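You operate a simulated robot arm through the tools that you are given. There is no shell and no other tool. Be economical: measure what you need, move in short steps, check, and stop when the job is done.

Carry out the task below with a simulated two-armed robot. There is one attempt and no reset: what you move stays moved.

## Task
Take the brass threaded pipe and leave it on the top of the low table. Take the green cap and leave it on the side bench before the controller. Shut the trolley drawer. Take the brass nut and leave it on the top of the service cart. Take the black short pipe on the top of the steel bench and put it away on the top of the blue tank. Take the red tape spool on the top of the steel bench and put it away on the fourth shelf in the middle bay from the bottom of the parts rack. Take the tub from the top of the steel bench and put it on the top of the low table. Put the grey pipe fitting on the top of the steel bench away on the top of the blue tank. Any order will do. Set down upright: brass threaded pipe, tub.

The check looks at the end state, three seconds after you hand in, the way a careful person would. Anything else that was tipped, shoved, dropped, spilled or broken makes it a failure. A push-on lid holds only when it is set on centred and level and pressed home; a screw cap is set on level and turned clockwise until tight.

## Robot
Two 7-joint arms with fingered hands on one trunk, on a base that drives. Base frame: it is fixed to the floor where the robot stands at the start and does not move with it; the origin is under the middle of the robot, x ahead of it, y to its left, z up; the surface under the hand at the start is at about z = 850. Lengths are in mm, angles in degrees, forces in N, time in s.
The left shoulder is at the start at [30, 119, 1069], the right one opposite. With the tool pointing down near the work surface each hand reaches from about 360 to 780 mm from the robot's upright axis, wherever it stands, measured 20 degrees to its own side. Places, roughly: black short pipe (9x4x4 cm) [0, 1200, 900]; brass nut (4x5x2 cm) [-500, 1100, 900]; brass threaded pipe (5x4x6 cm) [500, -200, 900]; fourth shelf in the middle bay of the parts rack [-1100, -1500, 1300]; green cap (4x4x3 cm) [400, -300, 900]; grey pipe fitting (3x3x4 cm) [200, 1300, 900]; red tape spool (6x6x2 cm) [-200, 1200, 900]; side bench before the controller (34x20 cm) [980, -2560, 800]; top of the blue tank [3700, 3400, 1200]; top of the low table [2300, 1600, 600]; top of the service cart [4100, 500, 800]; trolley drawer [300, -500, 700]; tub [-250, 1250, 1000]. Payload 3.8 kg a hand.
The TCP of each hand is the grasp point between the finger pads, 25 mm short of the fingertips. In the tool frame z runs along the fingers and y along their closing line. Largest opening 88 mm; the body of the gripper starts 29 mm behind the TCP. The gripper is a hand of 4 fingers: y runs from the thumb to the fingers, the wrist lies at [-13, -106, -174] in the tool frame, and closing takes about 1.5 s.
Orientation is told as [roll, pitch, yaw] about the base's x, y, z axes, in that order, counted from this pose: with the fingers straight down and the wrist toward the robot, the tool's x, y and z point along [0, 1, 0], [1, 0, 0] and [0, 0, -1] of the base frame.

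## Interface
- The arms move only by the tool servo_tool. It takes "left_increments", "right_increments" or both (then of equal length, played together; a hand with none holds still); each is text: rows parted by semicolons, each of 6 numbers parted by spaces: the shift along the base's x, y, z in units of 20 mm (1.0 is 20 mm), then the turn, a rotation vector about the base's x, y, z in units of 6 degrees (1.0 is 6 degrees). In form: x y z rx ry rz; .... A call has 1 to 12 rows; each row shifts and turns the commanded pose from where the row before left it. "left_grip" and "right_grip" are, for a hand that has rows, the closure, from 0 (fully open) to 1 (shut), set as the call begins (left out, the last holds). A call with a number of a shift or a turn outside -1 to 1 is refused whole. A row lasts 0.2 s, in which the tool goes at most 50 mm and 8.6 degrees; a call with a longer step from one row to the next is refused whole, and so is a gripper value outside its range. A pose out of reach is approached as far as the arm can. The call stops where the force on the tool passes 40 N (or 10 N more than at its start, if that is more) or the arm is blocked; 0.2 s more then pass. The fingers move at their own pace (about 153 mm/s each) and stop on an object; they squeeze with about 27 N. The grip force told is the motor's: it shows also when the fingers shut on nothing. Time passes only in rows, and 0.2 s behind the last, so rows that do not move let the fingers close. The reply holds the time, the measured pose of the TCP, the force on the tool along the base axes, the opening and the grip force, in the units named above and with some noise, with the torque about the TCP (base axes, N m) and any sound that the robot's microphone picked up, and new pictures: "views" is both (left out), scene, wrist or none (wrist: the cameras of the hands that moved).
- Cameras (640 x 400 px; columns grow to the right, rows downward): "scene" is now at [33.3, -27.4, 1607.9]; the picture's right is [-0.53, -0.85, 0.00], its down [-0.74, 0.47, -0.49] and it looks along [0.41, -0.26, -0.87] (base axes); focal length 290 px, centre (320, 200). "left" rides on the left gripper at [-64, -83, -98] in its tool frame; the picture's right is [-0.62, -0.37, 0.69], its down [0.71, -0.63, 0.30] and it looks along [0.32, 0.68, 0.65] (tool axes); focal length 265 px, centre (320, 200). "right" rides on the right gripper at [64, -83, -98] in its tool frame; the picture's right is [-0.62, 0.37, -0.69], its down [-0.71, -0.63, 0.30] and it looks along [-0.32, 0.68, 0.65] (tool axes); focal length 265 px, centre (320, 200). There is no depth. A picture from a camera that has moved, and an enlarged one, comes with that camera's place and axes in the base frame and with its lens. The place of the scene camera against the robot may be out by one fixed shift of up to 18 mm in any direction.
- raise_lower(by): slides the trunk up (or, below 0, down) by that many mm; the arms and the scene camera ride with it, the base frame stays. It gives what a move gives, with no picture.
- roll_base(legs): drives the robot by 1 to 6 legs, each [ahead, left, turn to the left] in mm, mm and degrees, along the robot's own axes; the way and the turn of a leg run together, so that a leg with both is an arc; at most 1500 mm and 180 degrees a leg. The arms and the cameras ride along, it lands a little off, and it stops where it bumps. It gives what a move gives, and a new picture of the scene camera.
- preshape(shape, hand): the hand has 4 fingers and takes this shape, open, in about a second: jaw (thumb against the fingers, like two jaws); tri (thumb and two fingers); tip (a fingertip pinch); poke (one finger out to press); point (the index stretched); flat (the hand flat); cup (the hand cupped); fist (a fist). The gripper value then closes the fingers along that shape, each until it touches; the sizes above hold for jaw. It gives what a move gives, with no picture.
- head_to(pan, tilt): turns the head with the scene camera to pan (to the left, within 120 degrees either way) and tilt (down, from -29 to 69), counted from straight ahead of the robot. It gives what a move gives, and a new picture of the scene camera.
- zoom(camera, box): a new picture of the part [left, top, right, bottom] of that camera's present view, enlarged. No time passes.
- close_job(): hands the job in; it is judged then, once.

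Work in short steps. Places have to be worked out from the pictures, the camera data and where the tool is seen: move nearer, look again, correct. Check each grasp and each placing, and mend what went wrong. You have 217 turns and 260 pictures in all, those below and enlarged ones among them. Open the grippers and draw the arms clear of the work before you hand the job in, unless the task says otherwise; then end with one line.

The tools are called after "Request:" by a JSON object that holds its "op" and its "data". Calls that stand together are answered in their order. servo_tool: Moves the arms, as the interface text tells. Its arguments: {"type":"object","properties":{"left_increments":{"type":"string"},"left_grip":{"type":"number"},"right_increments":{"type":"string"},"right_grip":{"type":"number"},"views":{"type":"string","enum":["both","scene","wrist","none"]}},"required":[]} The other tools are called the same way: raise_lower (by) slides the trunk up or down; preshape (shape, hand) gives the hand a shape; roll_base (legs) drives the base; head_to (pan, tilt) turns the head that bears the scene camera; zoom (camera, box) takes an enlarged picture of a part of a camera's view; close_job () hands the job in.

At the start:

```text
t: 0.0
left_eef_pos: [423.2, -77.2, 1118.9]
left_tool_rot: [0.0, -0.1, 0.0]
left_ft_force: [-0.6, -1.3, 0.1]
left_ft_torque: [-0.02, 0.01, -0.03]
left_grip_width: 87.5
left_grip_force: 0.0
left_shape: jaw
right_eef_pos: [394.8, -447.8, 1113.9]
right_tool_rot: [0.0, 0.0, 0.0]
right_ft_force: [-0.1, -0.4, -0.3]
right_ft_torque: [0.0, 0.02, -0.02]
right_grip_width: 87.6
right_grip_force: 0.1
right_shape: jaw
trunk travel left (down, up): [-225.0, 365.0]
robot x, y, heading: [-2.0, -0.3, -0.3]
head pan, tilt: [-32.3, 60.9]
```

scene: 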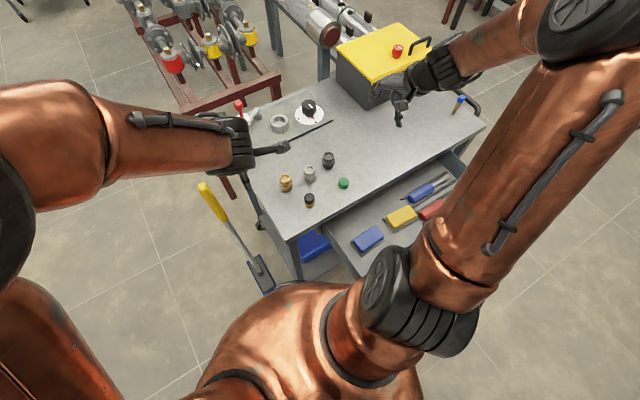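
right: 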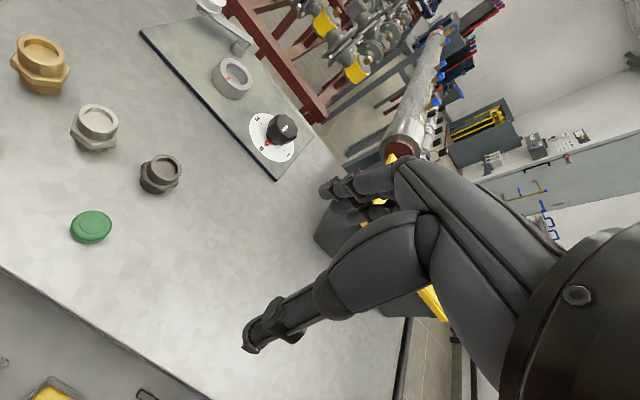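
left: 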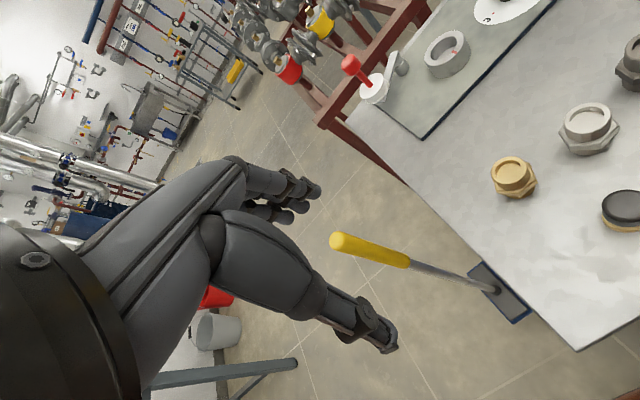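

The pictures show the bench ahead with the brass pipe, the green cap and other decoys, and the open drawer at the right. I zoom in to tell the objects and the drawer apart.

Request:
{"op": "zoom", "data": {"camera": "scene", "box": [220, 80, 480, 280]}}

Request:
{"op": "head_to", "data": {"pan": -60, "tilt": 55}}

```text
2.00 times, centred on (350, 180) of scene
camera zoom: at [33.3, -27.4, 1607.9], right [-0.53, -0.85, 0.0], down [-0.74, 0.47, -0.49], along [0.41, -0.26, -0.87], focal length 580 px, centre (260, 240)
```

zoom: 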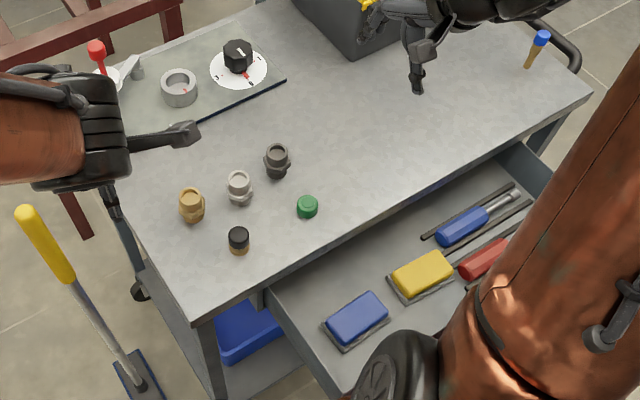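

```text
t: 0.9
left_eef_pos: [422.1, -75.7, 1118.4]
left_tool_rot: [0.0, 0.0, 0.0]
left_ft_force: [-0.2, -0.4, -0.6]
left_ft_torque: [-0.01, -0.01, 0.0]
left_grip_width: 87.7
left_grip_force: 0.0
left_shape: jaw
right_eef_pos: [395.0, -447.8, 1112.2]
right_tool_rot: [0.0, 0.1, 0.1]
right_ft_force: [-0.1, 0.4, 0.8]
right_ft_torque: [0.0, 0.01, -0.01]
right_grip_width: 87.5
right_grip_force: 0.1
right_shape: jaw
trunk travel left (down, up): [-225.0, 365.0]
robot x, y, heading: [-2.1, 2.5, -0.1]
head pan, tilt: [-60.0, 55.0]
camera scene: at [14.1, -54.7, 1615.1], right [-0.87, -0.5, 0.0], down [-0.41, 0.71, -0.57], along [0.29, -0.5, -0.82], focal length 290 px, centre (320, 200)
```

scene: 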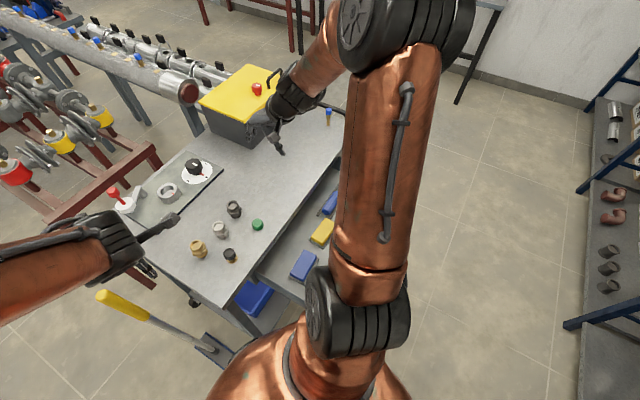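

The bench edge runs at x≈330 from y≈-110 to -908 and the drawer pulls out toward me. Before moving the base I look around to know the free floor.

Request:
{"op": "head_to", "data": {"pan": -115, "tilt": 35}}

Request:
{"op": "head_to", "data": {"pan": 110, "tilt": 35}}

Request:
{"op": "head_to", "data": {"pan": 50, "tilt": 25}}

Request:
{"op": "head_to", "data": {"pan": -40, "tilt": 15}}

```text
t: 2.2
left_eef_pos: [423.1, -76.4, 1119.4]
left_tool_rot: [0.0, 0.0, 0.1]
left_ft_force: [-0.1, -0.3, -1.2]
left_ft_torque: [-0.01, 0.01, 0.03]
left_grip_width: 87.7
left_grip_force: 0.1
left_shape: jaw
right_eef_pos: [395.2, -447.9, 1112.8]
right_tool_rot: [0.1, 0.0, 0.1]
right_ft_force: [0.0, 0.3, -0.7]
right_ft_torque: [0.01, 0.02, 0.01]
right_grip_width: 87.4
right_grip_force: 0.1
right_shape: jaw
trunk travel left (down, up): [-225.0, 365.0]
robot x, y, heading: [-0.0, -2.8, 0.2]
head pan, tilt: [-115.0, 35.0]
camera scene: at [-59.2, -72.2, 1643.3], right [-0.91, 0.42, 0.0], down [0.24, 0.52, -0.82], along [-0.35, -0.74, -0.57], focal length 290 px, centre (320, 200)
```

scene: 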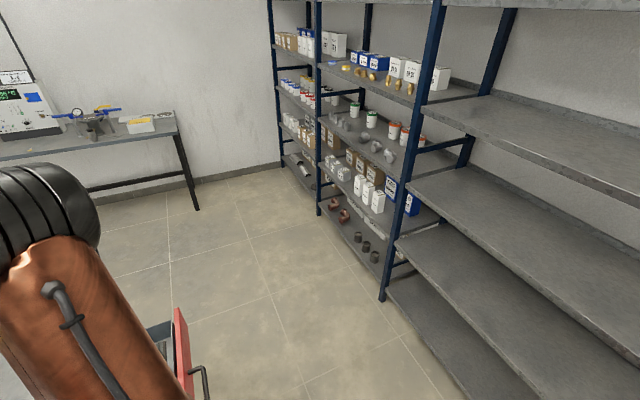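

```text
t: 5.4
left_eef_pos: [422.0, -76.5, 1119.5]
left_tool_rot: [0.0, 0.0, 0.0]
left_ft_force: [0.1, -0.1, -0.5]
left_ft_torque: [0.05, -0.02, -0.01]
left_grip_width: 87.5
left_grip_force: 0.0
left_shape: jaw
right_eef_pos: [395.3, -448.2, 1113.0]
right_tool_rot: [0.2, 0.0, 0.1]
right_ft_force: [-0.9, -0.5, 0.4]
right_ft_torque: [0.0, 0.01, 0.03]
right_grip_width: 87.6
right_grip_force: 0.0
right_shape: jaw
trunk travel left (down, up): [-225.0, 365.0]
robot x, y, heading: [-0.5, -0.2, 0.1]
head pan, tilt: [110.0, 35.0]
camera scene: at [-52.1, 90.4, 1643.3], right [0.94, 0.34, 0.0], down [0.2, -0.54, -0.82], along [-0.28, 0.77, -0.57], focal length 290 px, centre (320, 200)
```

scene: 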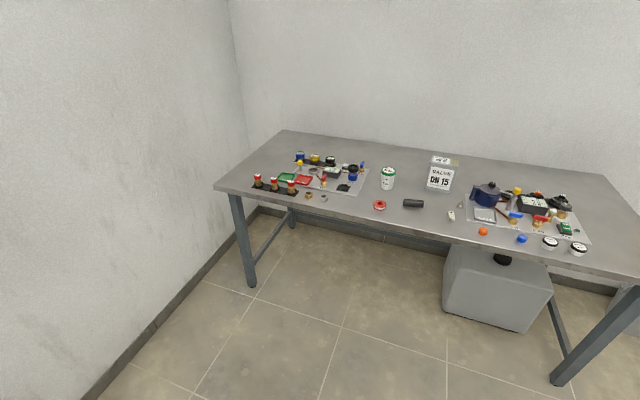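

```text
t: 6.7
left_eef_pos: [422.7, -77.4, 1119.6]
left_tool_rot: [0.0, 0.0, 0.0]
left_ft_force: [-0.1, -0.2, 0.0]
left_ft_torque: [-0.03, -0.02, 0.0]
left_grip_width: 87.6
left_grip_force: 0.1
left_shape: jaw
right_eef_pos: [395.6, -448.2, 1111.9]
right_tool_rot: [0.1, -0.1, 0.0]
right_ft_force: [0.0, 0.4, 0.1]
right_ft_torque: [-0.01, -0.02, 0.0]
right_grip_width: 87.3
right_grip_force: 0.1
right_shape: jaw
trunk travel left (down, up): [-225.0, 365.0]
robot x, y, heading: [-0.2, -0.7, 0.2]
head pan, tilt: [50.0, 25.0]
camera scene: at [37.1, 78.3, 1659.1], right [0.77, -0.64, 0.0], down [-0.27, -0.32, -0.91], along [0.58, 0.69, -0.42], focal length 290 px, centre (320, 200)
```

scene: 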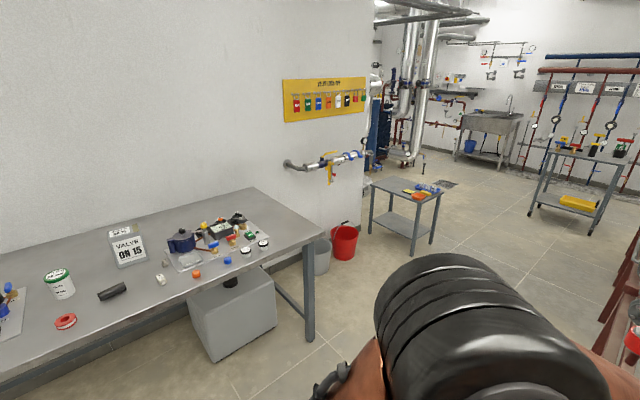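

```text
t: 8.3
left_eef_pos: [421.6, -76.8, 1120.1]
left_tool_rot: [0.0, 0.0, 0.0]
left_ft_force: [-0.8, 0.7, -0.4]
left_ft_torque: [0.01, 0.02, 0.02]
left_grip_width: 88.0
left_grip_force: 0.1
left_shape: jaw
right_eef_pos: [395.0, -447.1, 1113.0]
right_tool_rot: [0.1, 0.1, 0.1]
right_ft_force: [0.5, -0.2, 0.5]
right_ft_torque: [0.03, -0.03, 0.02]
right_grip_width: 87.3
right_grip_force: 0.1
right_shape: jaw
trunk travel left (down, up): [-225.0, 365.0]
robot x, y, heading: [1.2, 0.2, -0.2]
head pan, tilt: [-40.0, 15.0]
camera scene: at [49.6, -52.3, 1675.3], right [-0.64, -0.77, 0.0], down [-0.2, 0.17, -0.97], along [0.74, -0.62, -0.26], focal length 290 px, centre (320, 200)
```

scene: 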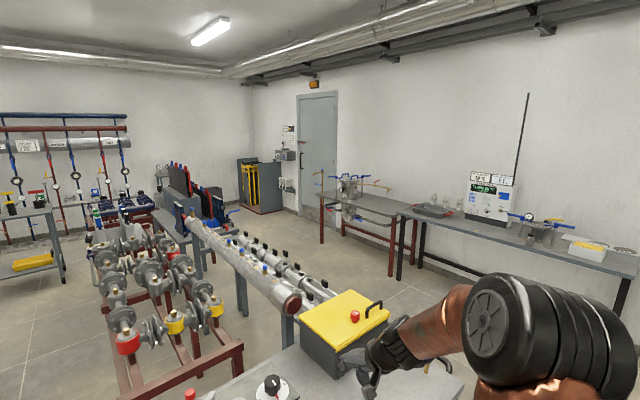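

The drawer front is the red panel at about x=100, y≈-540, with a bar handle; the floor behind me is free. I back off and shift right to face the drawer.

Request:
{"op": "roll_base", "data": {"legs": [[-420, 0, 0], [0, -420, 0]]}}

Request:
{"op": "head_to", "data": {"pan": -5, "tilt": 55}}

```text
t: 13.1
left_eef_pos: [5.2, -498.8, 1118.6]
left_tool_rot: [-0.1, 0.0, -0.5]
left_ft_force: [-0.2, -0.2, -0.6]
left_ft_torque: [0.02, -0.01, -0.01]
left_grip_width: 87.7
left_grip_force: 0.0
left_shape: jaw
right_eef_pos: [-24.8, -870.2, 1112.7]
right_tool_rot: [0.0, 0.0, -0.6]
right_ft_force: [0.2, 0.4, -0.4]
right_ft_torque: [-0.01, -0.04, -0.01]
right_grip_width: 87.7
right_grip_force: 0.0
right_shape: jaw
trunk travel left (down, up): [-225.0, 365.0]
robot x, y, heading: [-418.3, -418.6, -0.3]
head pan, tilt: [-40.0, 15.0]
camera scene: at [-367.0, -472.5, 1675.3], right [-0.65, -0.76, 0.0], down [-0.2, 0.17, -0.97], along [0.73, -0.63, -0.26], focal length 290 px, centre (320, 200)
```

scene: 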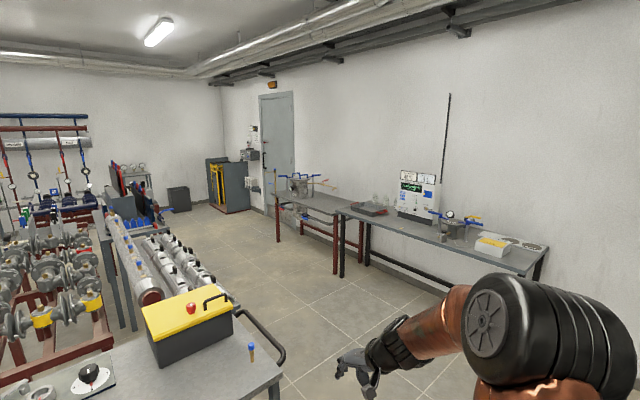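

```text
t: 14.1
left_eef_pos: [5.9, -498.1, 1119.5]
left_tool_rot: [0.0, 0.0, -0.6]
left_ft_force: [-0.1, -0.1, 0.7]
left_ft_torque: [0.01, -0.04, 0.01]
left_grip_width: 87.5
left_grip_force: 0.1
left_shape: jaw
right_eef_pos: [-25.1, -869.9, 1113.0]
right_tool_rot: [0.0, 0.1, -0.5]
right_ft_force: [0.3, 0.3, -0.8]
right_ft_torque: [-0.02, -0.04, 0.0]
right_grip_width: 87.9
right_grip_force: 0.0
right_shape: jaw
trunk travel left (down, up): [-225.0, 365.0]
robot x, y, heading: [-414.2, -421.1, -0.6]
head pan, tilt: [-5.0, 55.0]
camera scene: at [-366.3, -418.0, 1615.1], right [-0.1, -1.0, 0.0], down [-0.81, 0.08, -0.57], along [0.57, -0.05, -0.82], focal length 290 px, centre (320, 200)
```

scene: 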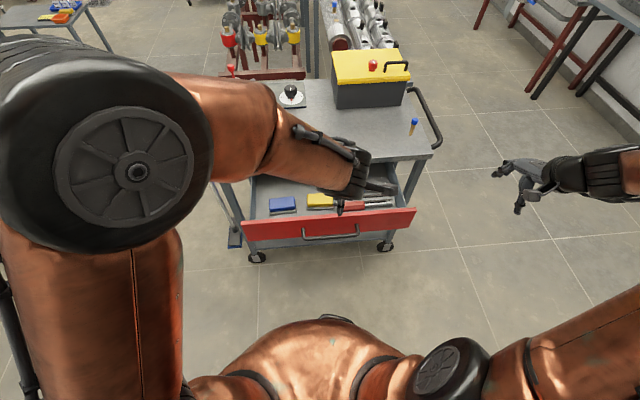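

The drawer front spans y -211..-777 (centre ≈ -494) with its face near x≈120, z≈725..815. I back off a little more, make a left fist, and lower it tilted forward.

Request:
{"op": "roll_base", "data": {"legs": [[-100, 0, 0]]}}

Request:
{"op": "preshape", "data": {"hand": "left", "shape": "fist"}}

Request:
{"op": "servo_tool", "data": {"left_increments": "0 0 -1 0 -1 0; 0 0 -1 0 -1 0; 0 0 -1 0 -1 0; 0 0 -1 0 -1 0; 0 0 -1 0 -1 0; 0 0 -1 0 -1 0; 0 0 -1 0 -1 0; 0 0 -1 0 -1 0; 0 0 -1 0 -1 0; 0 0 -1 0 -1 0; 0 0 -1 0 0 0; 0 0 -1 0 0 0", "left_grip": 1, "views": "scene"}}

```text
t: 15.3
left_eef_pos: [-96.3, -496.2, 1119.3]
left_tool_rot: [0.1, -0.1, -0.4]
left_ft_force: [-0.2, 0.3, -0.2]
left_ft_torque: [0.04, 0.02, 0.02]
left_grip_width: 87.4
left_grip_force: 0.0
left_shape: jaw
right_eef_pos: [-126.8, -867.9, 1113.4]
right_tool_rot: [0.0, 0.0, -0.3]
right_ft_force: [0.5, 0.2, 0.8]
right_ft_torque: [-0.02, 0.0, 0.01]
right_grip_width: 87.9
right_grip_force: 0.0
right_shape: jaw
trunk travel left (down, up): [-225.0, 365.0]
robot x, y, heading: [-519.3, -417.6, -0.3]
head pan, tilt: [-5.0, 55.0]
camera scene: at [-469.6, -417.0, 1615.1], right [-0.09, -1.0, 0.0], down [-0.81, 0.08, -0.57], along [0.57, -0.05, -0.82], focal length 290 px, centre (320, 200)
```

scene: 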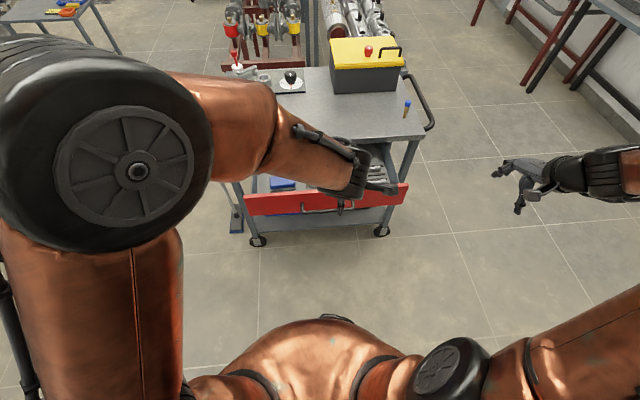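

```text
t: 16.2
left_eef_pos: [-95.8, -496.5, 1119.3]
left_tool_rot: [-0.1, 0.0, -0.4]
left_ft_force: [-0.5, -0.4, 0.1]
left_ft_torque: [-0.01, -0.02, 0.04]
left_grip_width: 0.1
left_grip_force: 0.0
left_shape: fist
right_eef_pos: [-126.2, -868.8, 1112.5]
right_tool_rot: [0.0, 0.0, -0.4]
right_ft_force: [-0.7, 0.1, 0.4]
right_ft_torque: [-0.02, 0.02, -0.04]
right_grip_width: 87.7
right_grip_force: 0.0
right_shape: jaw
trunk travel left (down, up): [-225.0, 365.0]
robot x, y, heading: [-516.6, -419.3, -0.4]
head pan, tilt: [-5.0, 55.0]
```

```text
t: 18.8
left_eef_pos: [-87.0, -505.1, 878.1]
left_tool_rot: [0.6, -60.1, -0.7]
left_ft_force: [0.1, -0.2, 1.0]
left_ft_torque: [0.01, 0.0, 0.01]
left_grip_width: 0.0
left_grip_force: 0.1
left_shape: fist
left hand out of reach, approached as far as the arm can: row 10
right_eef_pos: [-125.8, -868.5, 1112.4]
right_tool_rot: [0.0, -0.1, -0.4]
right_ft_force: [-0.6, 0.8, 0.6]
right_ft_torque: [0.0, -0.01, 0.03]
right_grip_width: 87.5
right_grip_force: 0.1
right_shape: jaw
trunk travel left (down, up): [-225.0, 365.0]
robot x, y, heading: [-514.7, -415.4, -0.5]
head pan, tilt: [-5.0, 55.0]
camera scene: at [-467.8, -417.3, 1615.1], right [-0.09, -1.0, 0.0], down [-0.82, 0.08, -0.57], along [0.57, -0.05, -0.82], focal length 290 px, centre (320, 200)
```

scene: 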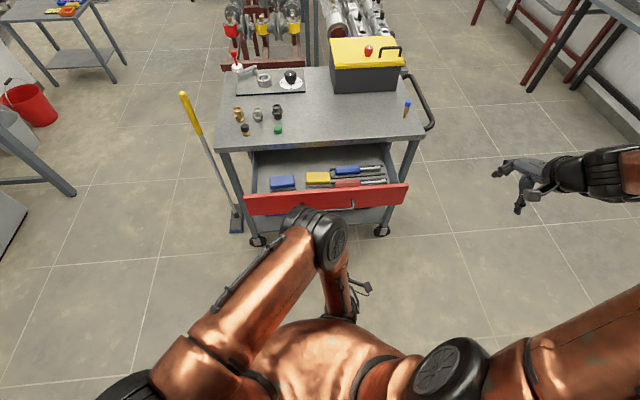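

The hand is clear behind the drawer front. I lower it to front height, a bit forward, and look.

Request:
{"op": "servo_tool", "data": {"left_increments": "0.5 0.3 -1 0 0 0; 0.5 0.2 -1 0 0 0; 0.5 0 -1 0 0 0; 0.5 0 -1 0 0 0; 0.5 0 -1 0 0 0", "views": "both"}}

```text
t: 20.0
left_eef_pos: [-38.2, -492.3, 792.7]
left_tool_rot: [0.8, -59.7, -0.8]
left_ft_force: [-0.2, 0.0, -0.1]
left_ft_torque: [-0.02, -0.01, 0.0]
left_grip_width: 0.0
left_grip_force: 0.0
left_shape: fist
left hand out of reach, approached as far as the arm can: row 5
right_eef_pos: [-125.0, -867.5, 1113.9]
right_tool_rot: [0.1, -0.1, -0.4]
right_ft_force: [-0.2, -0.1, -1.0]
right_ft_torque: [-0.02, 0.02, 0.02]
right_grip_width: 87.7
right_grip_force: 0.0
right_shape: jaw
trunk travel left (down, up): [-225.0, 365.0]
robot x, y, heading: [-518.3, -417.7, -0.6]
head pan, tilt: [-5.0, 55.0]
camera scene: at [-467.7, -416.4, 1615.1], right [-0.09, -1.0, 0.0], down [-0.82, 0.08, -0.57], along [0.57, -0.05, -0.82], focal length 290 px, centre (320, 200)
camera left: at [-166.0, -555.5, 770.6], right [0.41, -0.62, -0.67], down [-0.05, 0.72, -0.69], along [0.91, 0.32, 0.26], focal length 265 px, centre (320, 200)
```

scene: 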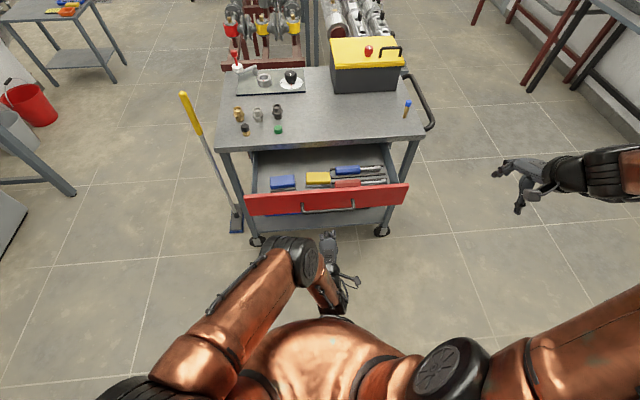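
left: 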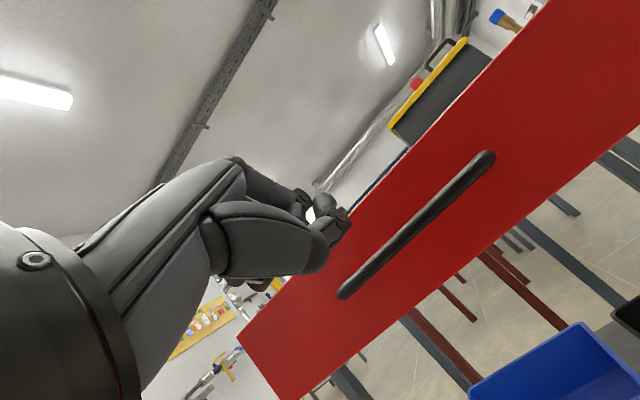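

The handle is at about z=760, panel top about z=815. I go forward while lowering slightly, to make contact on the handle.

Request:
{"op": "servo_tool", "data": {"left_increments": "1 -0.2 -0.5 0 0 0; 1 -0.2 -0.5 0 0 0; 1 0 -0.5 0 0 0; 1 0 0 0 0 0; 1 0 0 0 0 0; 1 0 0 0 0 0", "views": "both"}}

```text
t: 21.4
left_eef_pos: [26.7, -488.5, 797.0]
left_tool_rot: [0.7, -60.0, -0.7]
left_ft_force: [0.6, -0.2, -0.5]
left_ft_torque: [-0.01, 0.02, -0.01]
left_grip_width: 0.0
left_grip_force: 0.2
left_shape: fist
left hand out of reach, approached as far as the arm can: row 1, 2, 3, 6
right_eef_pos: [-126.0, -867.6, 1113.2]
right_tool_rot: [0.0, 0.0, -0.4]
right_ft_force: [0.8, -0.2, 0.3]
right_ft_torque: [0.02, -0.04, 0.01]
right_grip_width: 87.3
right_grip_force: 0.0
right_shape: jaw
trunk travel left (down, up): [-225.0, 365.0]
robot x, y, heading: [-517.5, -414.9, -0.5]
head pan, tilt: [-5.0, 55.0]
camera scene: at [-467.7, -416.8, 1615.1], right [-0.09, -1.0, 0.0], down [-0.82, 0.08, -0.57], along [0.57, -0.05, -0.82], focal length 290 px, centre (320, 200)
camera left: at [-101.0, -551.4, 773.8], right [0.41, -0.62, -0.67], down [-0.05, 0.72, -0.69], along [0.91, 0.32, 0.27], focal length 265 px, centre (320, 200)
```

scene: 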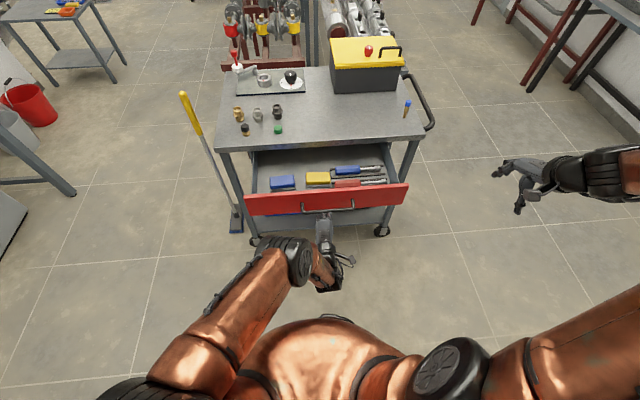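
left: 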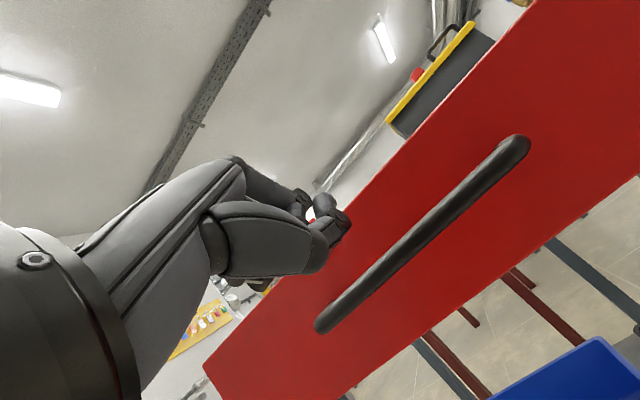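

The arm bottoms out at z≈797; I slide the trunk down 30 mm to bring the fist to panel height.

Request:
{"op": "raise_lower", "data": {"by": -35}}

Request:
{"op": "servo_tool", "data": {"left_increments": "1 0 0 0 0 0; 1 0 0 0 0 0; 1 0 0 0 0 0; 1 0 0 0 0 0", "views": "both"}}

```text
t: 22.2
left_eef_pos: [25.9, -488.1, 761.7]
left_tool_rot: [0.7, -59.9, -0.7]
left_ft_force: [0.5, -0.1, 0.0]
left_ft_torque: [-0.03, -0.02, 0.0]
left_grip_width: 0.0
left_grip_force: 0.1
left_shape: fist
right_eef_pos: [-124.9, -868.1, 1077.7]
right_tool_rot: [0.0, 0.0, -0.4]
right_ft_force: [0.2, 0.3, -0.5]
right_ft_torque: [0.02, 0.0, 0.0]
right_grip_width: 87.7
right_grip_force: 0.0
right_shape: jaw
trunk travel left (down, up): [-190.0, 400.0]
robot x, y, heading: [-518.2, -419.9, -0.5]
head pan, tilt: [-5.0, 55.0]
```

```text
t: 23.2
left_eef_pos: [97.3, -466.4, 775.3]
left_tool_rot: [0.6, -59.9, -0.9]
left_ft_force: [0.3, 0.6, 1.2]
left_ft_torque: [0.0, -0.01, 0.0]
left_grip_width: 0.1
left_grip_force: 0.1
left_shape: fist
left hand out of reach, approached as far as the arm can: row 1, 2, 3, 4
right_eef_pos: [-125.1, -868.9, 1076.6]
right_tool_rot: [0.0, 0.0, -0.4]
right_ft_force: [-0.4, -0.5, 0.3]
right_ft_torque: [0.04, -0.02, 0.0]
right_grip_width: 87.5
right_grip_force: 0.1
right_shape: jaw
trunk travel left (down, up): [-190.0, 400.0]
robot x, y, heading: [-520.8, -416.5, -0.3]
head pan, tilt: [-5.0, 55.0]
camera scene: at [-467.8, -417.0, 1580.1], right [-0.09, -1.0, 0.0], down [-0.82, 0.08, -0.57], along [0.57, -0.05, -0.82], focal length 290 px, centre (320, 200)
camera left: at [-30.1, -529.3, 752.1], right [0.41, -0.62, -0.67], down [-0.05, 0.72, -0.69], along [0.91, 0.32, 0.27], focal length 265 px, centre (320, 200)
```

scene: 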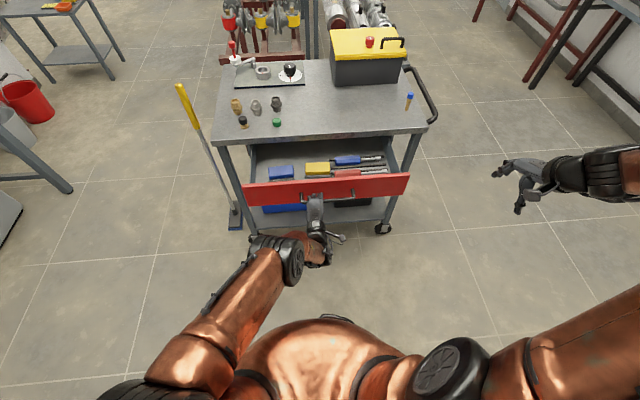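
left: 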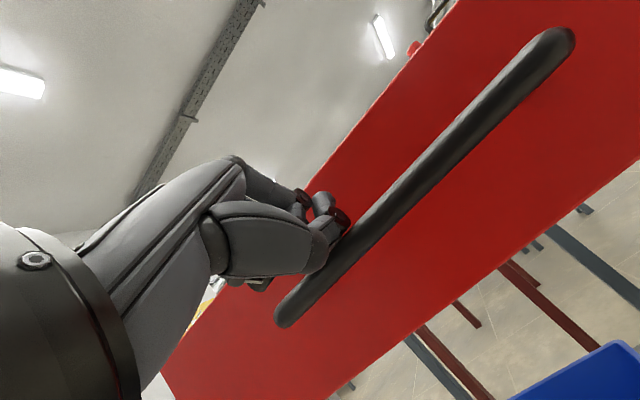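

The fist is just before the handle at good height. I push ahead in +x.

Request:
{"op": "servo_tool", "data": {"left_increments": "1 -0.2 -0.3 0 0 0; 1 -0.2 0 0 0 0; 1 0 0 0 0 0; 1 0 0 0 0 0; 1 0 0 0 0 0", "views": "both"}}

```text
t: 24.4
left_eef_pos: [131.4, -455.8, 788.9]
left_tool_rot: [0.8, -59.8, -0.8]
left_ft_force: [0.2, -0.6, 0.0]
left_ft_torque: [0.02, -0.05, 0.03]
left_grip_width: 0.3
left_grip_force: 0.1
left_shape: fist
left hand out of reach, approached as far as the arm can: row 1, 2, 3, 4, 5
right_eef_pos: [-125.2, -869.1, 1078.6]
right_tool_rot: [0.1, 0.1, -0.5]
right_ft_force: [0.4, 0.1, 1.1]
right_ft_torque: [0.0, 0.0, -0.01]
right_grip_width: 87.8
right_grip_force: 0.0
right_shape: jaw
trunk travel left (down, up): [-190.0, 400.0]
robot x, y, heading: [-518.2, -417.5, -0.4]
head pan, tilt: [-5.0, 55.0]
camera scene: at [-467.9, -417.0, 1580.1], right [-0.09, -1.0, 0.0], down [-0.82, 0.08, -0.57], along [0.57, -0.05, -0.82], focal length 290 px, centre (320, 200)
camera left: at [3.7, -519.0, 765.5], right [0.41, -0.62, -0.67], down [-0.05, 0.72, -0.69], along [0.91, 0.32, 0.27], focal length 265 px, centre (320, 200)
```

scene: 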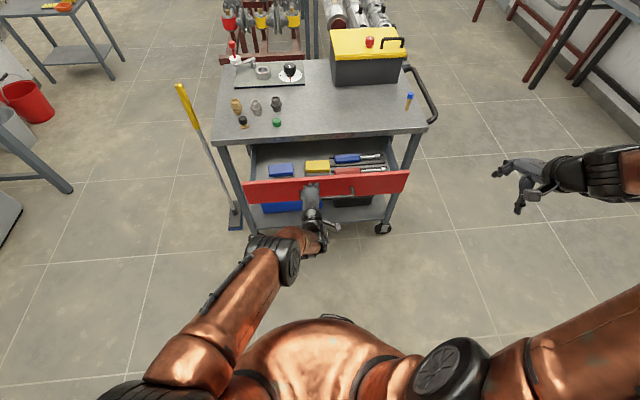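
left: 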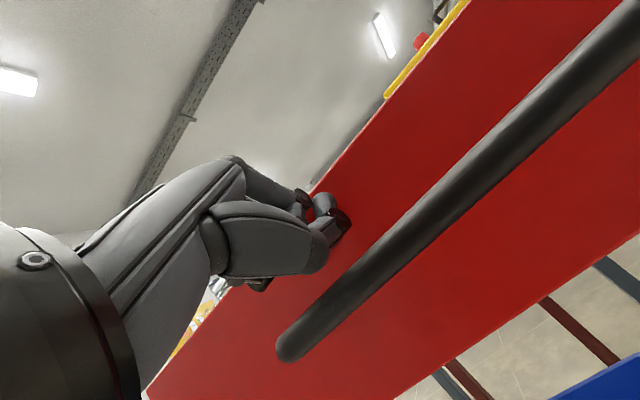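

The wrist is at its limit at this tilt. I draw back, reduce the tilt to about -30°, and see whether the arm regains freedom.

Request:
{"op": "servo_tool", "data": {"left_increments": "-1 -0.5 0 0 1 0; -1 -0.5 0 0 1 0; -1 -0.5 0 0 1 0; -1 0 0 0 1 0; -1 0 0 0 1 0; 0 0 0 0 0 0", "views": "wrist"}}

```text
t: 25.8
left_eef_pos: [28.7, -486.9, 790.8]
left_tool_rot: [0.2, -29.7, -0.5]
left_ft_force: [0.4, 0.2, 0.1]
left_ft_torque: [0.0, 0.0, 0.01]
left_grip_width: 0.0
left_grip_force: 0.1
left_shape: fist
right_eef_pos: [-125.1, -868.1, 1078.3]
right_tool_rot: [0.0, 0.0, -0.4]
right_ft_force: [-1.5, 0.2, -0.8]
right_ft_torque: [0.02, 0.03, 0.0]
right_grip_width: 87.5
right_grip_force: 0.1
right_shape: jaw
trunk travel left (down, up): [-190.0, 400.0]
robot x, y, heading: [-514.2, -418.7, -0.5]
head pan, tilt: [-5.0, 55.0]
camera left: at [-92.1, -550.6, 834.4], right [0.02, -0.62, -0.79], down [-0.39, 0.72, -0.57], along [0.92, 0.32, -0.23], focal length 265 px, centre (320, 200)
```

left: 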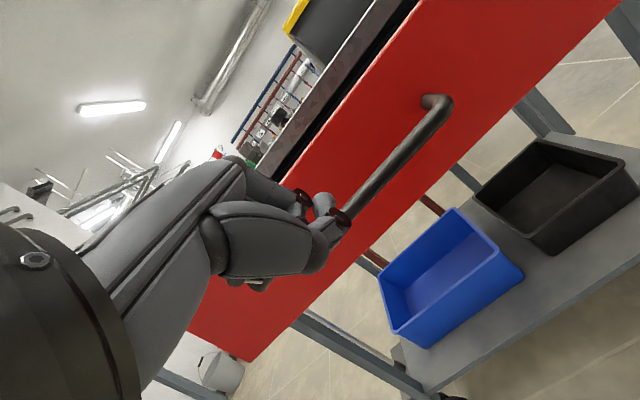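

No reach complaint now. I push forward in +x at this tilt, lowering 10 mm.

Request:
{"op": "servo_tool", "data": {"left_increments": "1 -0.2 -0.5 0 0 0; 1 -0.2 0 0 0 0; 1 0 0 0 0 0; 1 0 0 0 0 0; 1 0 0 0 0 0; 1 0 0 0 0 0; 1 0 0 0 0 0", "views": "both"}}

```text
t: 27.4
left_eef_pos: [169.6, -493.5, 780.3]
left_tool_rot: [0.2, -29.8, -0.3]
left_ft_force: [0.1, 0.5, -0.3]
left_ft_torque: [-0.01, -0.01, -0.05]
left_grip_width: 0.0
left_grip_force: 0.0
left_shape: fist
right_eef_pos: [-125.8, -869.1, 1077.1]
right_tool_rot: [0.0, 0.0, -0.4]
right_ft_force: [-0.8, -0.8, -0.1]
right_ft_torque: [0.01, 0.0, 0.0]
right_grip_width: 87.8
right_grip_force: 0.0
right_shape: jaw
trunk travel left (down, up): [-190.0, 400.0]
robot x, y, heading: [-519.9, -419.5, -0.4]
head pan, tilt: [-5.0, 55.0]
camera scene: at [-467.7, -417.1, 1580.0], right [-0.09, -1.0, 0.0], down [-0.82, 0.08, -0.57], along [0.57, -0.05, -0.82], focal length 290 px, centre (320, 200)
camera left: at [47.8, -556.6, 823.9], right [0.02, -0.62, -0.79], down [-0.39, 0.72, -0.58], along [0.92, 0.32, -0.22], focal length 265 px, centre (320, 200)
```

scene: 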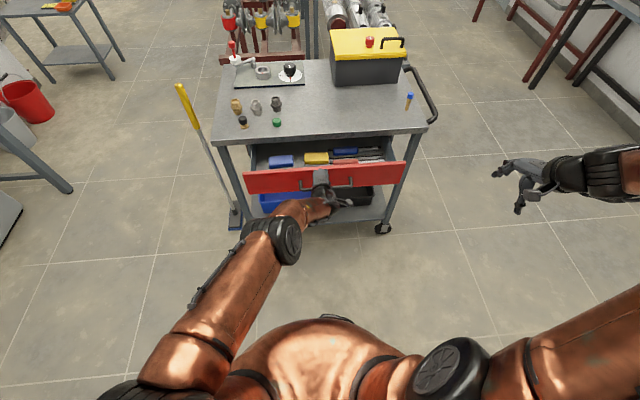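
left: 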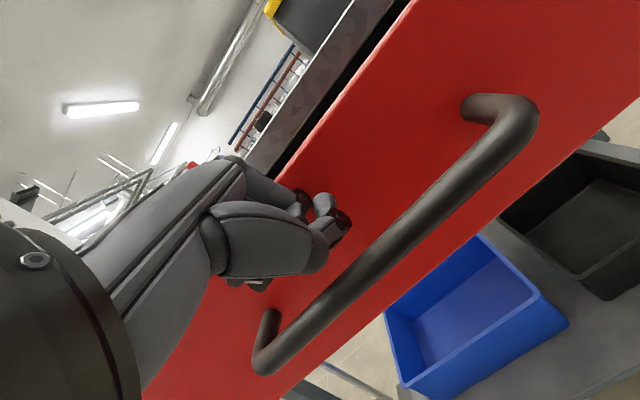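

The drawer is sliding in with little force. I keep pushing.

Request:
{"op": "servo_tool", "data": {"left_increments": "1 0 0 0 0 0; 1 0 0 0 0 0; 1 0 0 0 0 0; 1 0 0 0 0 0; 1 0 0 0 0 0; 1 0 0 0 0 0", "views": "both"}}

```text
t: 28.8
left_eef_pos: [191.3, -474.9, 780.8]
left_tool_rot: [0.2, -29.9, -0.4]
left_ft_force: [-2.4, -0.8, 0.6]
left_ft_torque: [0.0, -0.03, -0.04]
left_grip_width: 0.0
left_grip_force: 0.0
left_shape: fist
left hand out of reach, approached as far as the arm can: row 1, 2, 3, 4, 5, 6
right_eef_pos: [-124.8, -867.5, 1077.1]
right_tool_rot: [0.0, 0.0, -0.4]
right_ft_force: [-1.3, -0.7, 0.2]
right_ft_torque: [-0.02, 0.0, -0.03]
right_grip_width: 87.6
right_grip_force: 0.0
right_shape: jaw
trunk travel left (down, up): [-190.0, 400.0]
robot x, y, heading: [-518.7, -420.8, -0.2]
head pan, tilt: [-5.0, 55.0]
camera scene: at [-468.1, -416.8, 1580.1], right [-0.09, -1.0, 0.0], down [-0.82, 0.08, -0.57], along [0.57, -0.05, -0.82], focal length 290 px, centre (320, 200)
camera left: at [69.8, -537.1, 824.3], right [0.02, -0.62, -0.79], down [-0.39, 0.72, -0.58], along [0.92, 0.32, -0.23], focal length 265 px, centre (320, 200)
```

scene: 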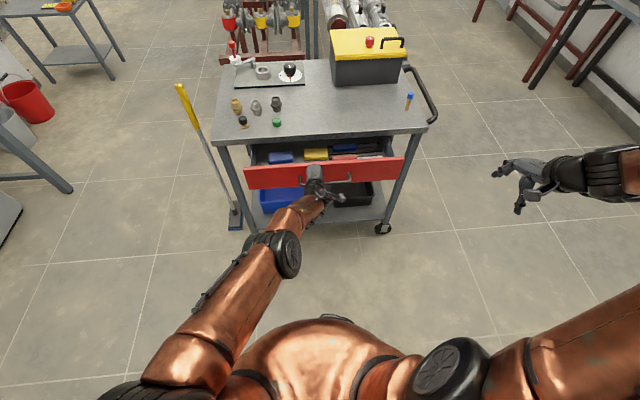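
left: 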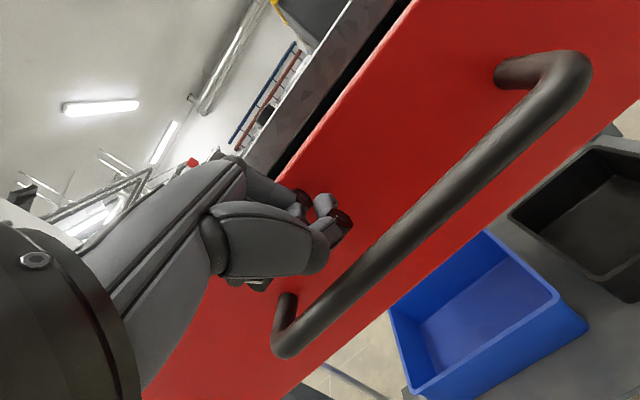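

Arm reach is used up (710 mm); about 100 mm of drawer travel remains. I draw the hand back and drive the base forward 150 mm.

Request:
{"op": "servo_tool", "data": {"left_increments": "-1 0 0 0 0 0; -1 0 0 0 0 0; -1 0 0 0 0 0; -1 0 0 0 0 0; -1 0 0 0 0 0; -1 0 0 0 0 0; -1 0 0 0 0 0; -1 0 0 0 0 0; -1 0 0 0 0 0; -1 0 0 0 0 0; -1 0 0 0 0 0; -1 0 0 0 0 0", "views": "none"}}

```text
t: 31.4
left_eef_pos: [-48.4, -474.9, 782.1]
left_tool_rot: [0.3, -29.8, -0.5]
left_ft_force: [-0.7, 0.7, -1.2]
left_ft_torque: [-0.01, 0.01, -0.01]
left_grip_width: 0.0
left_grip_force: 0.1
left_shape: fist
right_eef_pos: [-126.1, -867.9, 1079.8]
right_tool_rot: [-0.1, 0.1, -0.3]
right_ft_force: [0.5, -0.8, 0.2]
right_ft_torque: [-0.01, 0.05, -0.03]
right_grip_width: 87.7
right_grip_force: 0.1
right_shape: jaw
trunk travel left (down, up): [-190.0, 400.0]
robot x, y, heading: [-518.9, -415.6, -0.2]
head pan, tilt: [-5.0, 55.0]
```

The hand is well back. Driving forward 150 mm, then pushing on with the arm.

Request:
{"op": "roll_base", "data": {"legs": [[150, 0, 0]]}}

Request:
{"op": "servo_tool", "data": {"left_increments": "1 -0.2 0 0 0 0; 1 -0.2 0 0 0 0; 1 0 0 0 0 0; 1 0 0 0 0 0; 1 0 0 0 0 0; 1 0 0 0 0 0; 1 0 0 0 0 0", "views": "both"}}

```text
t: 32.7
left_eef_pos: [98.2, -477.8, 780.9]
left_tool_rot: [0.2, -29.8, -0.5]
left_ft_force: [0.0, -0.1, 0.1]
left_ft_torque: [-0.01, -0.01, 0.01]
left_grip_width: 0.0
left_grip_force: 0.1
left_shape: fist
right_eef_pos: [18.9, -870.4, 1077.8]
right_tool_rot: [0.0, 0.1, -0.5]
right_ft_force: [-0.4, 0.1, -0.2]
right_ft_torque: [-0.01, 0.0, 0.0]
right_grip_width: 87.5
right_grip_force: 0.0
right_shape: jaw
trunk travel left (down, up): [-190.0, 400.0]
robot x, y, heading: [-369.2, -416.5, -0.5]
head pan, tilt: [-5.0, 55.0]
camera scene: at [-320.5, -418.2, 1580.0], right [-0.1, -1.0, 0.0], down [-0.82, 0.08, -0.57], along [0.57, -0.05, -0.82], focal length 290 px, centre (320, 200)
```

scene: 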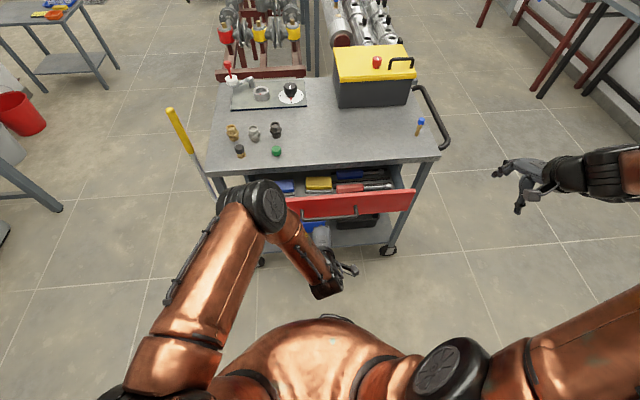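

```text
t: 34.3
left_eef_pos: [237.8, -484.7, 779.8]
left_tool_rot: [0.2, -29.9, -0.5]
left_ft_force: [0.5, 0.3, -0.8]
left_ft_torque: [0.0, 0.01, -0.04]
left_grip_width: 0.0
left_grip_force: 0.0
left_shape: fist
right_eef_pos: [19.8, -869.2, 1078.4]
right_tool_rot: [0.0, 0.0, -0.5]
right_ft_force: [-0.3, -0.2, 0.0]
right_ft_torque: [0.02, -0.02, 0.02]
right_grip_width: 87.2
right_grip_force: 0.0
right_shape: jaw
trunk travel left (down, up): [-190.0, 400.0]
robot x, y, heading: [-372.1, -420.4, -0.4]
head pan, tilt: [-5.0, 55.0]
camera scene: at [-322.4, -418.1, 1580.0], right [-0.1, -1.0, 0.0], down [-0.82, 0.08, -0.57], along [0.57, -0.05, -0.82], focal length 290 px, centre (320, 200)
camera left: at [117.0, -547.1, 823.9], right [0.02, -0.62, -0.79], down [-0.39, 0.72, -0.58], along [0.92, 0.32, -0.22], focal length 265 px, centre (320, 200)
```

scene: 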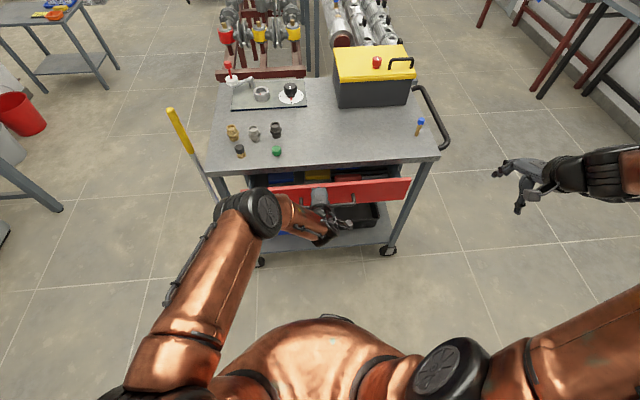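
left: 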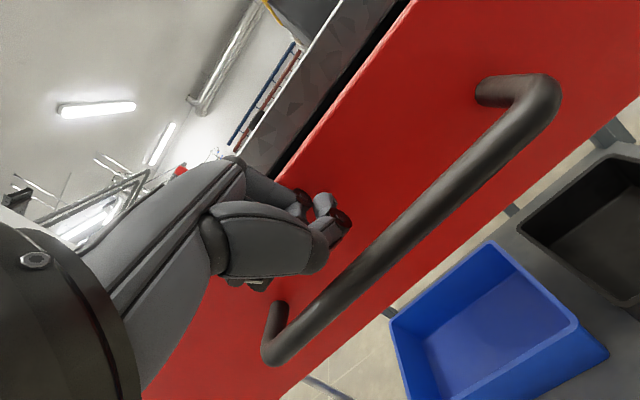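

About 60 mm remain. I push on, watching the force.

Request:
{"op": "servo_tool", "data": {"left_increments": "1 0 0 0 0 0; 1 0 0 0 0 0; 0.7 0 0 0 0 0; 0.5 0 0 0 0 0; 0.5 0 0 0 0 0; 0.5 0 0 0 0 0; 0.5 0 0 0 0 0", "views": "both"}}

```text
t: 35.7
left_eef_pos: [309.9, -489.5, 776.6]
left_tool_rot: [0.1, -29.1, -1.0]
left_ft_force: [-32.2, 4.7, 9.0]
left_ft_torque: [-0.06, -0.46, -0.12]
left_grip_width: 80.6
left_grip_force: 0.0
left_shape: fist
right_eef_pos: [14.7, -868.6, 1078.8]
right_tool_rot: [0.0, -0.1, -0.6]
right_ft_force: [-0.8, 0.0, -0.5]
right_ft_torque: [-0.02, 0.06, 0.02]
right_grip_width: 87.6
right_grip_force: 0.0
right_shape: jaw
trunk travel left (down, up): [-190.0, 400.0]
robot x, y, heading: [-375.6, -420.5, -0.3]
head pan, tilt: [-5.0, 55.0]
stopped in row 7 (left hand): the force on the tool passed its limit at 47 N (the readings are from after the stop); the commanded pose is now the measured one
camera scene: at [-328.0, -417.4, 1580.3], right [-0.1, -1.0, 0.0], down [-0.81, 0.08, -0.58], along [0.57, -0.05, -0.82], focal length 290 px, centre (320, 200)
camera left: at [188.2, -551.0, 820.6], right [0.01, -0.62, -0.79], down [-0.39, 0.72, -0.57], along [0.92, 0.31, -0.24], focal length 265 px, centre (320, 200)
```

scene: 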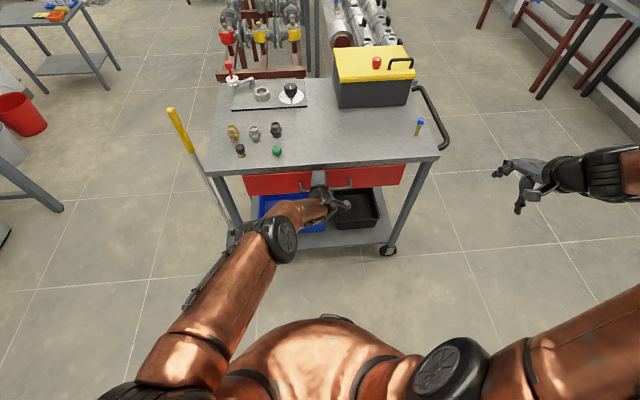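
left: 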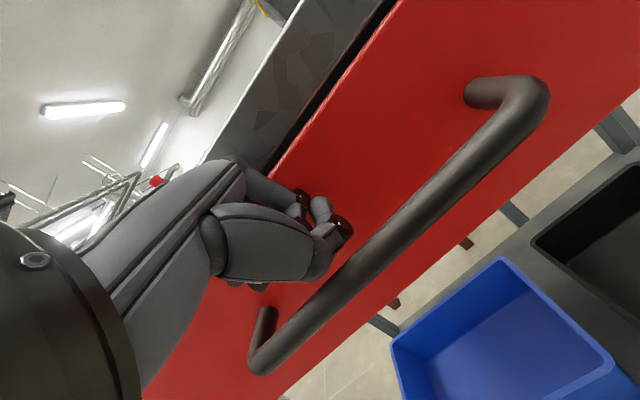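

The force hit its limit: the drawer seems to be at its stop. I draw the hand back and look closely.

Request:
{"op": "servo_tool", "data": {"left_increments": "-1 0 0 0 0 0; -1 0 0 0 0 0; -1 0 0 0 0 0; -1 0 0 0 0 0; -1 0 0 0 0 0; -1 0 0 0 0 0; -1 0 0 0 0 0; -1 0 0 0 0 0; -1 0 0 0 0 0; -1 0 0 0 0 0; -1 0 0 0 0 0; -1 0 0 0 0 0", "views": "wrist"}}

Request:
{"op": "zoom", "data": {"camera": "scene", "box": [200, 60, 460, 260]}}

```text
t: 38.3
left_eef_pos: [75.1, -488.5, 777.1]
left_tool_rot: [0.1, -29.4, -0.8]
left_ft_force: [0.2, 0.2, -1.3]
left_ft_torque: [0.02, 0.02, 0.0]
left_grip_width: 0.0
left_grip_force: 0.1
left_shape: fist
right_eef_pos: [17.4, -869.8, 1077.0]
right_tool_rot: [-0.1, 0.0, -0.5]
right_ft_force: [-0.5, 0.0, -0.1]
right_ft_torque: [0.02, 0.01, 0.0]
right_grip_width: 87.5
right_grip_force: 0.1
right_shape: jaw
trunk travel left (down, up): [-190.0, 400.0]
robot x, y, heading: [-374.4, -418.3, -0.6]
head pan, tilt: [-5.0, 55.0]
camera left: at [-46.7, -549.5, 822.1], right [0.01, -0.62, -0.79], down [-0.39, 0.72, -0.57], along [0.92, 0.31, -0.23], focal length 265 px, centre (320, 200)
```

left: 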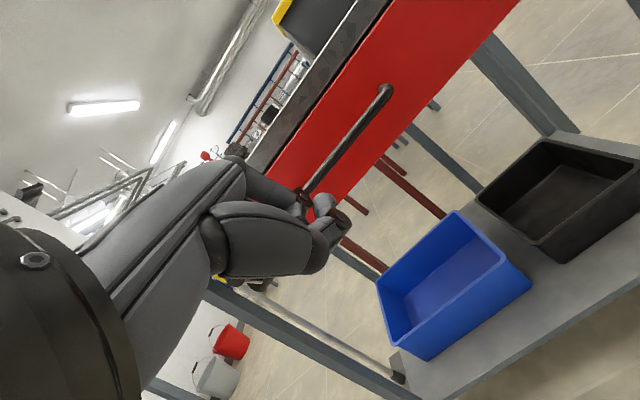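

```text
2.00 times, centred on (330, 160) of scene
camera zoom: at [-323.7, -418.1, 1580.1], right [-0.1, -1.0, 0.0], down [-0.82, 0.08, -0.57], along [0.57, -0.05, -0.82], focal length 580 px, centre (300, 280)
```

zoom: 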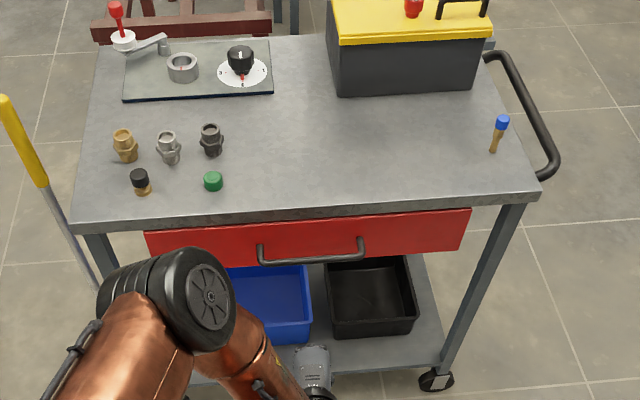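

The drawer is flush at x≈330, shut. Now I raise the left hand, straighten it, and return to jaw shape; both bench objects are at: brass pipe ≈(478,-184), green cap ≈(395,-339).

Request:
{"op": "servo_tool", "data": {"left_increments": "0 0 1 0 1 0; 0 0 1 0 1 0; 0 0 1 0 1 0; 0 0 1 0 1 0; 0 0 1 0 1 0; 0 0.3 1 0 0 0; 0 0.3 1 0 0 0; 0 0.3 1 0 0 0; 0 0.3 1 0 0 0; 0 0.3 1 0 0 0; 0 0.3 1 0 0 0; 0 0.3 1 0 0 0", "views": "none"}}

Request:
{"op": "preshape", "data": {"hand": "left", "shape": "jaw"}}

Request:
{"op": "raise_lower", "data": {"by": 35}}

Request:
{"op": "roll_base", "data": {"legs": [[0, 160, 0], [270, 0, 0]]}}

```text
t: 40.9
left_eef_pos: [73.7, -445.0, 1015.2]
left_tool_rot: [-0.2, 0.7, -0.7]
left_ft_force: [0.5, -0.9, 0.2]
left_ft_torque: [0.0, -0.01, -0.03]
left_grip_width: 0.0
left_grip_force: 0.1
left_shape: fist
right_eef_pos: [16.8, -869.4, 1077.8]
right_tool_rot: [0.0, -0.1, -0.4]
right_ft_force: [-0.2, 0.3, -0.3]
right_ft_torque: [0.01, 0.0, -0.02]
right_grip_width: 87.6
right_grip_force: 0.0
right_shape: jaw
trunk travel left (down, up): [-190.0, 400.0]
robot x, y, heading: [-372.3, -420.0, -0.5]
head pan, tilt: [-5.0, 55.0]
```

```text
t: 41.8
left_eef_pos: [74.1, -444.8, 1015.4]
left_tool_rot: [-0.2, 0.5, -0.6]
left_ft_force: [0.8, -0.2, -0.4]
left_ft_torque: [0.0, 0.0, -0.01]
left_grip_width: 87.6
left_grip_force: 0.0
left_shape: jaw
right_eef_pos: [19.5, -869.6, 1077.6]
right_tool_rot: [0.0, 0.0, -0.5]
right_ft_force: [0.8, 0.4, -0.2]
right_ft_torque: [0.03, 0.01, -0.01]
right_grip_width: 87.6
right_grip_force: 0.0
right_shape: jaw
trunk travel left (down, up): [-190.0, 400.0]
robot x, y, heading: [-372.5, -418.7, -0.7]
head pan, tilt: [-5.0, 55.0]
```

```text
t: 42.6
left_eef_pos: [74.3, -445.5, 1050.9]
left_tool_rot: [-0.2, 0.6, -0.7]
left_ft_force: [0.0, -0.2, 0.4]
left_ft_torque: [-0.02, -0.03, -0.02]
left_grip_width: 87.5
left_grip_force: 0.2
left_shape: jaw
right_eef_pos: [18.2, -870.6, 1112.5]
right_tool_rot: [0.0, 0.0, -0.6]
right_ft_force: [-0.6, -0.2, -1.1]
right_ft_torque: [-0.02, 0.01, -0.02]
right_grip_width: 87.6
right_grip_force: 0.1
right_shape: jaw
trunk travel left (down, up): [-225.0, 365.0]
robot x, y, heading: [-371.8, -419.3, -0.5]
head pan, tilt: [-5.0, 55.0]
```

```text
t: 45.5
left_eef_pos: [345.0, -301.1, 1049.3]
left_tool_rot: [-0.1, 0.7, -1.1]
left_ft_force: [0.8, -0.5, 0.1]
left_ft_torque: [-0.03, 0.01, 0.03]
left_grip_width: 87.6
left_grip_force: 0.1
left_shape: jaw
right_eef_pos: [285.9, -724.3, 1112.3]
right_tool_rot: [-0.1, 0.1, -0.9]
right_ft_force: [0.3, -0.5, 0.0]
right_ft_torque: [-0.01, 0.04, 0.01]
right_grip_width: 87.4
right_grip_force: 0.1
right_shape: jaw
trunk travel left (down, up): [-225.0, 365.0]
robot x, y, heading: [-106.1, -271.1, -0.8]
head pan, tilt: [-5.0, 55.0]
camera scene: at [-52.3, -270.8, 1615.0], right [-0.1, -0.99, 0.0], down [-0.82, 0.08, -0.57], along [0.57, -0.06, -0.82], focal length 290 px, centre (320, 200)
```

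scene: 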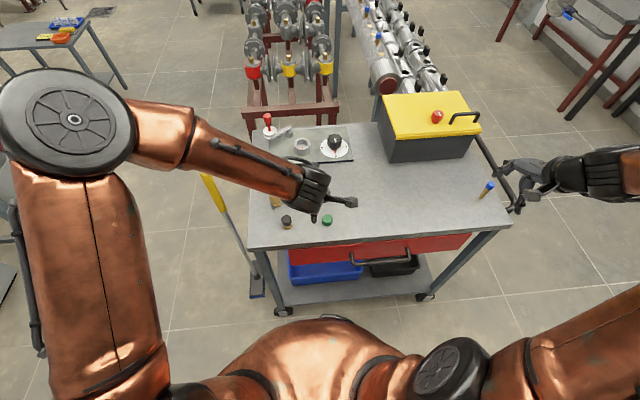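

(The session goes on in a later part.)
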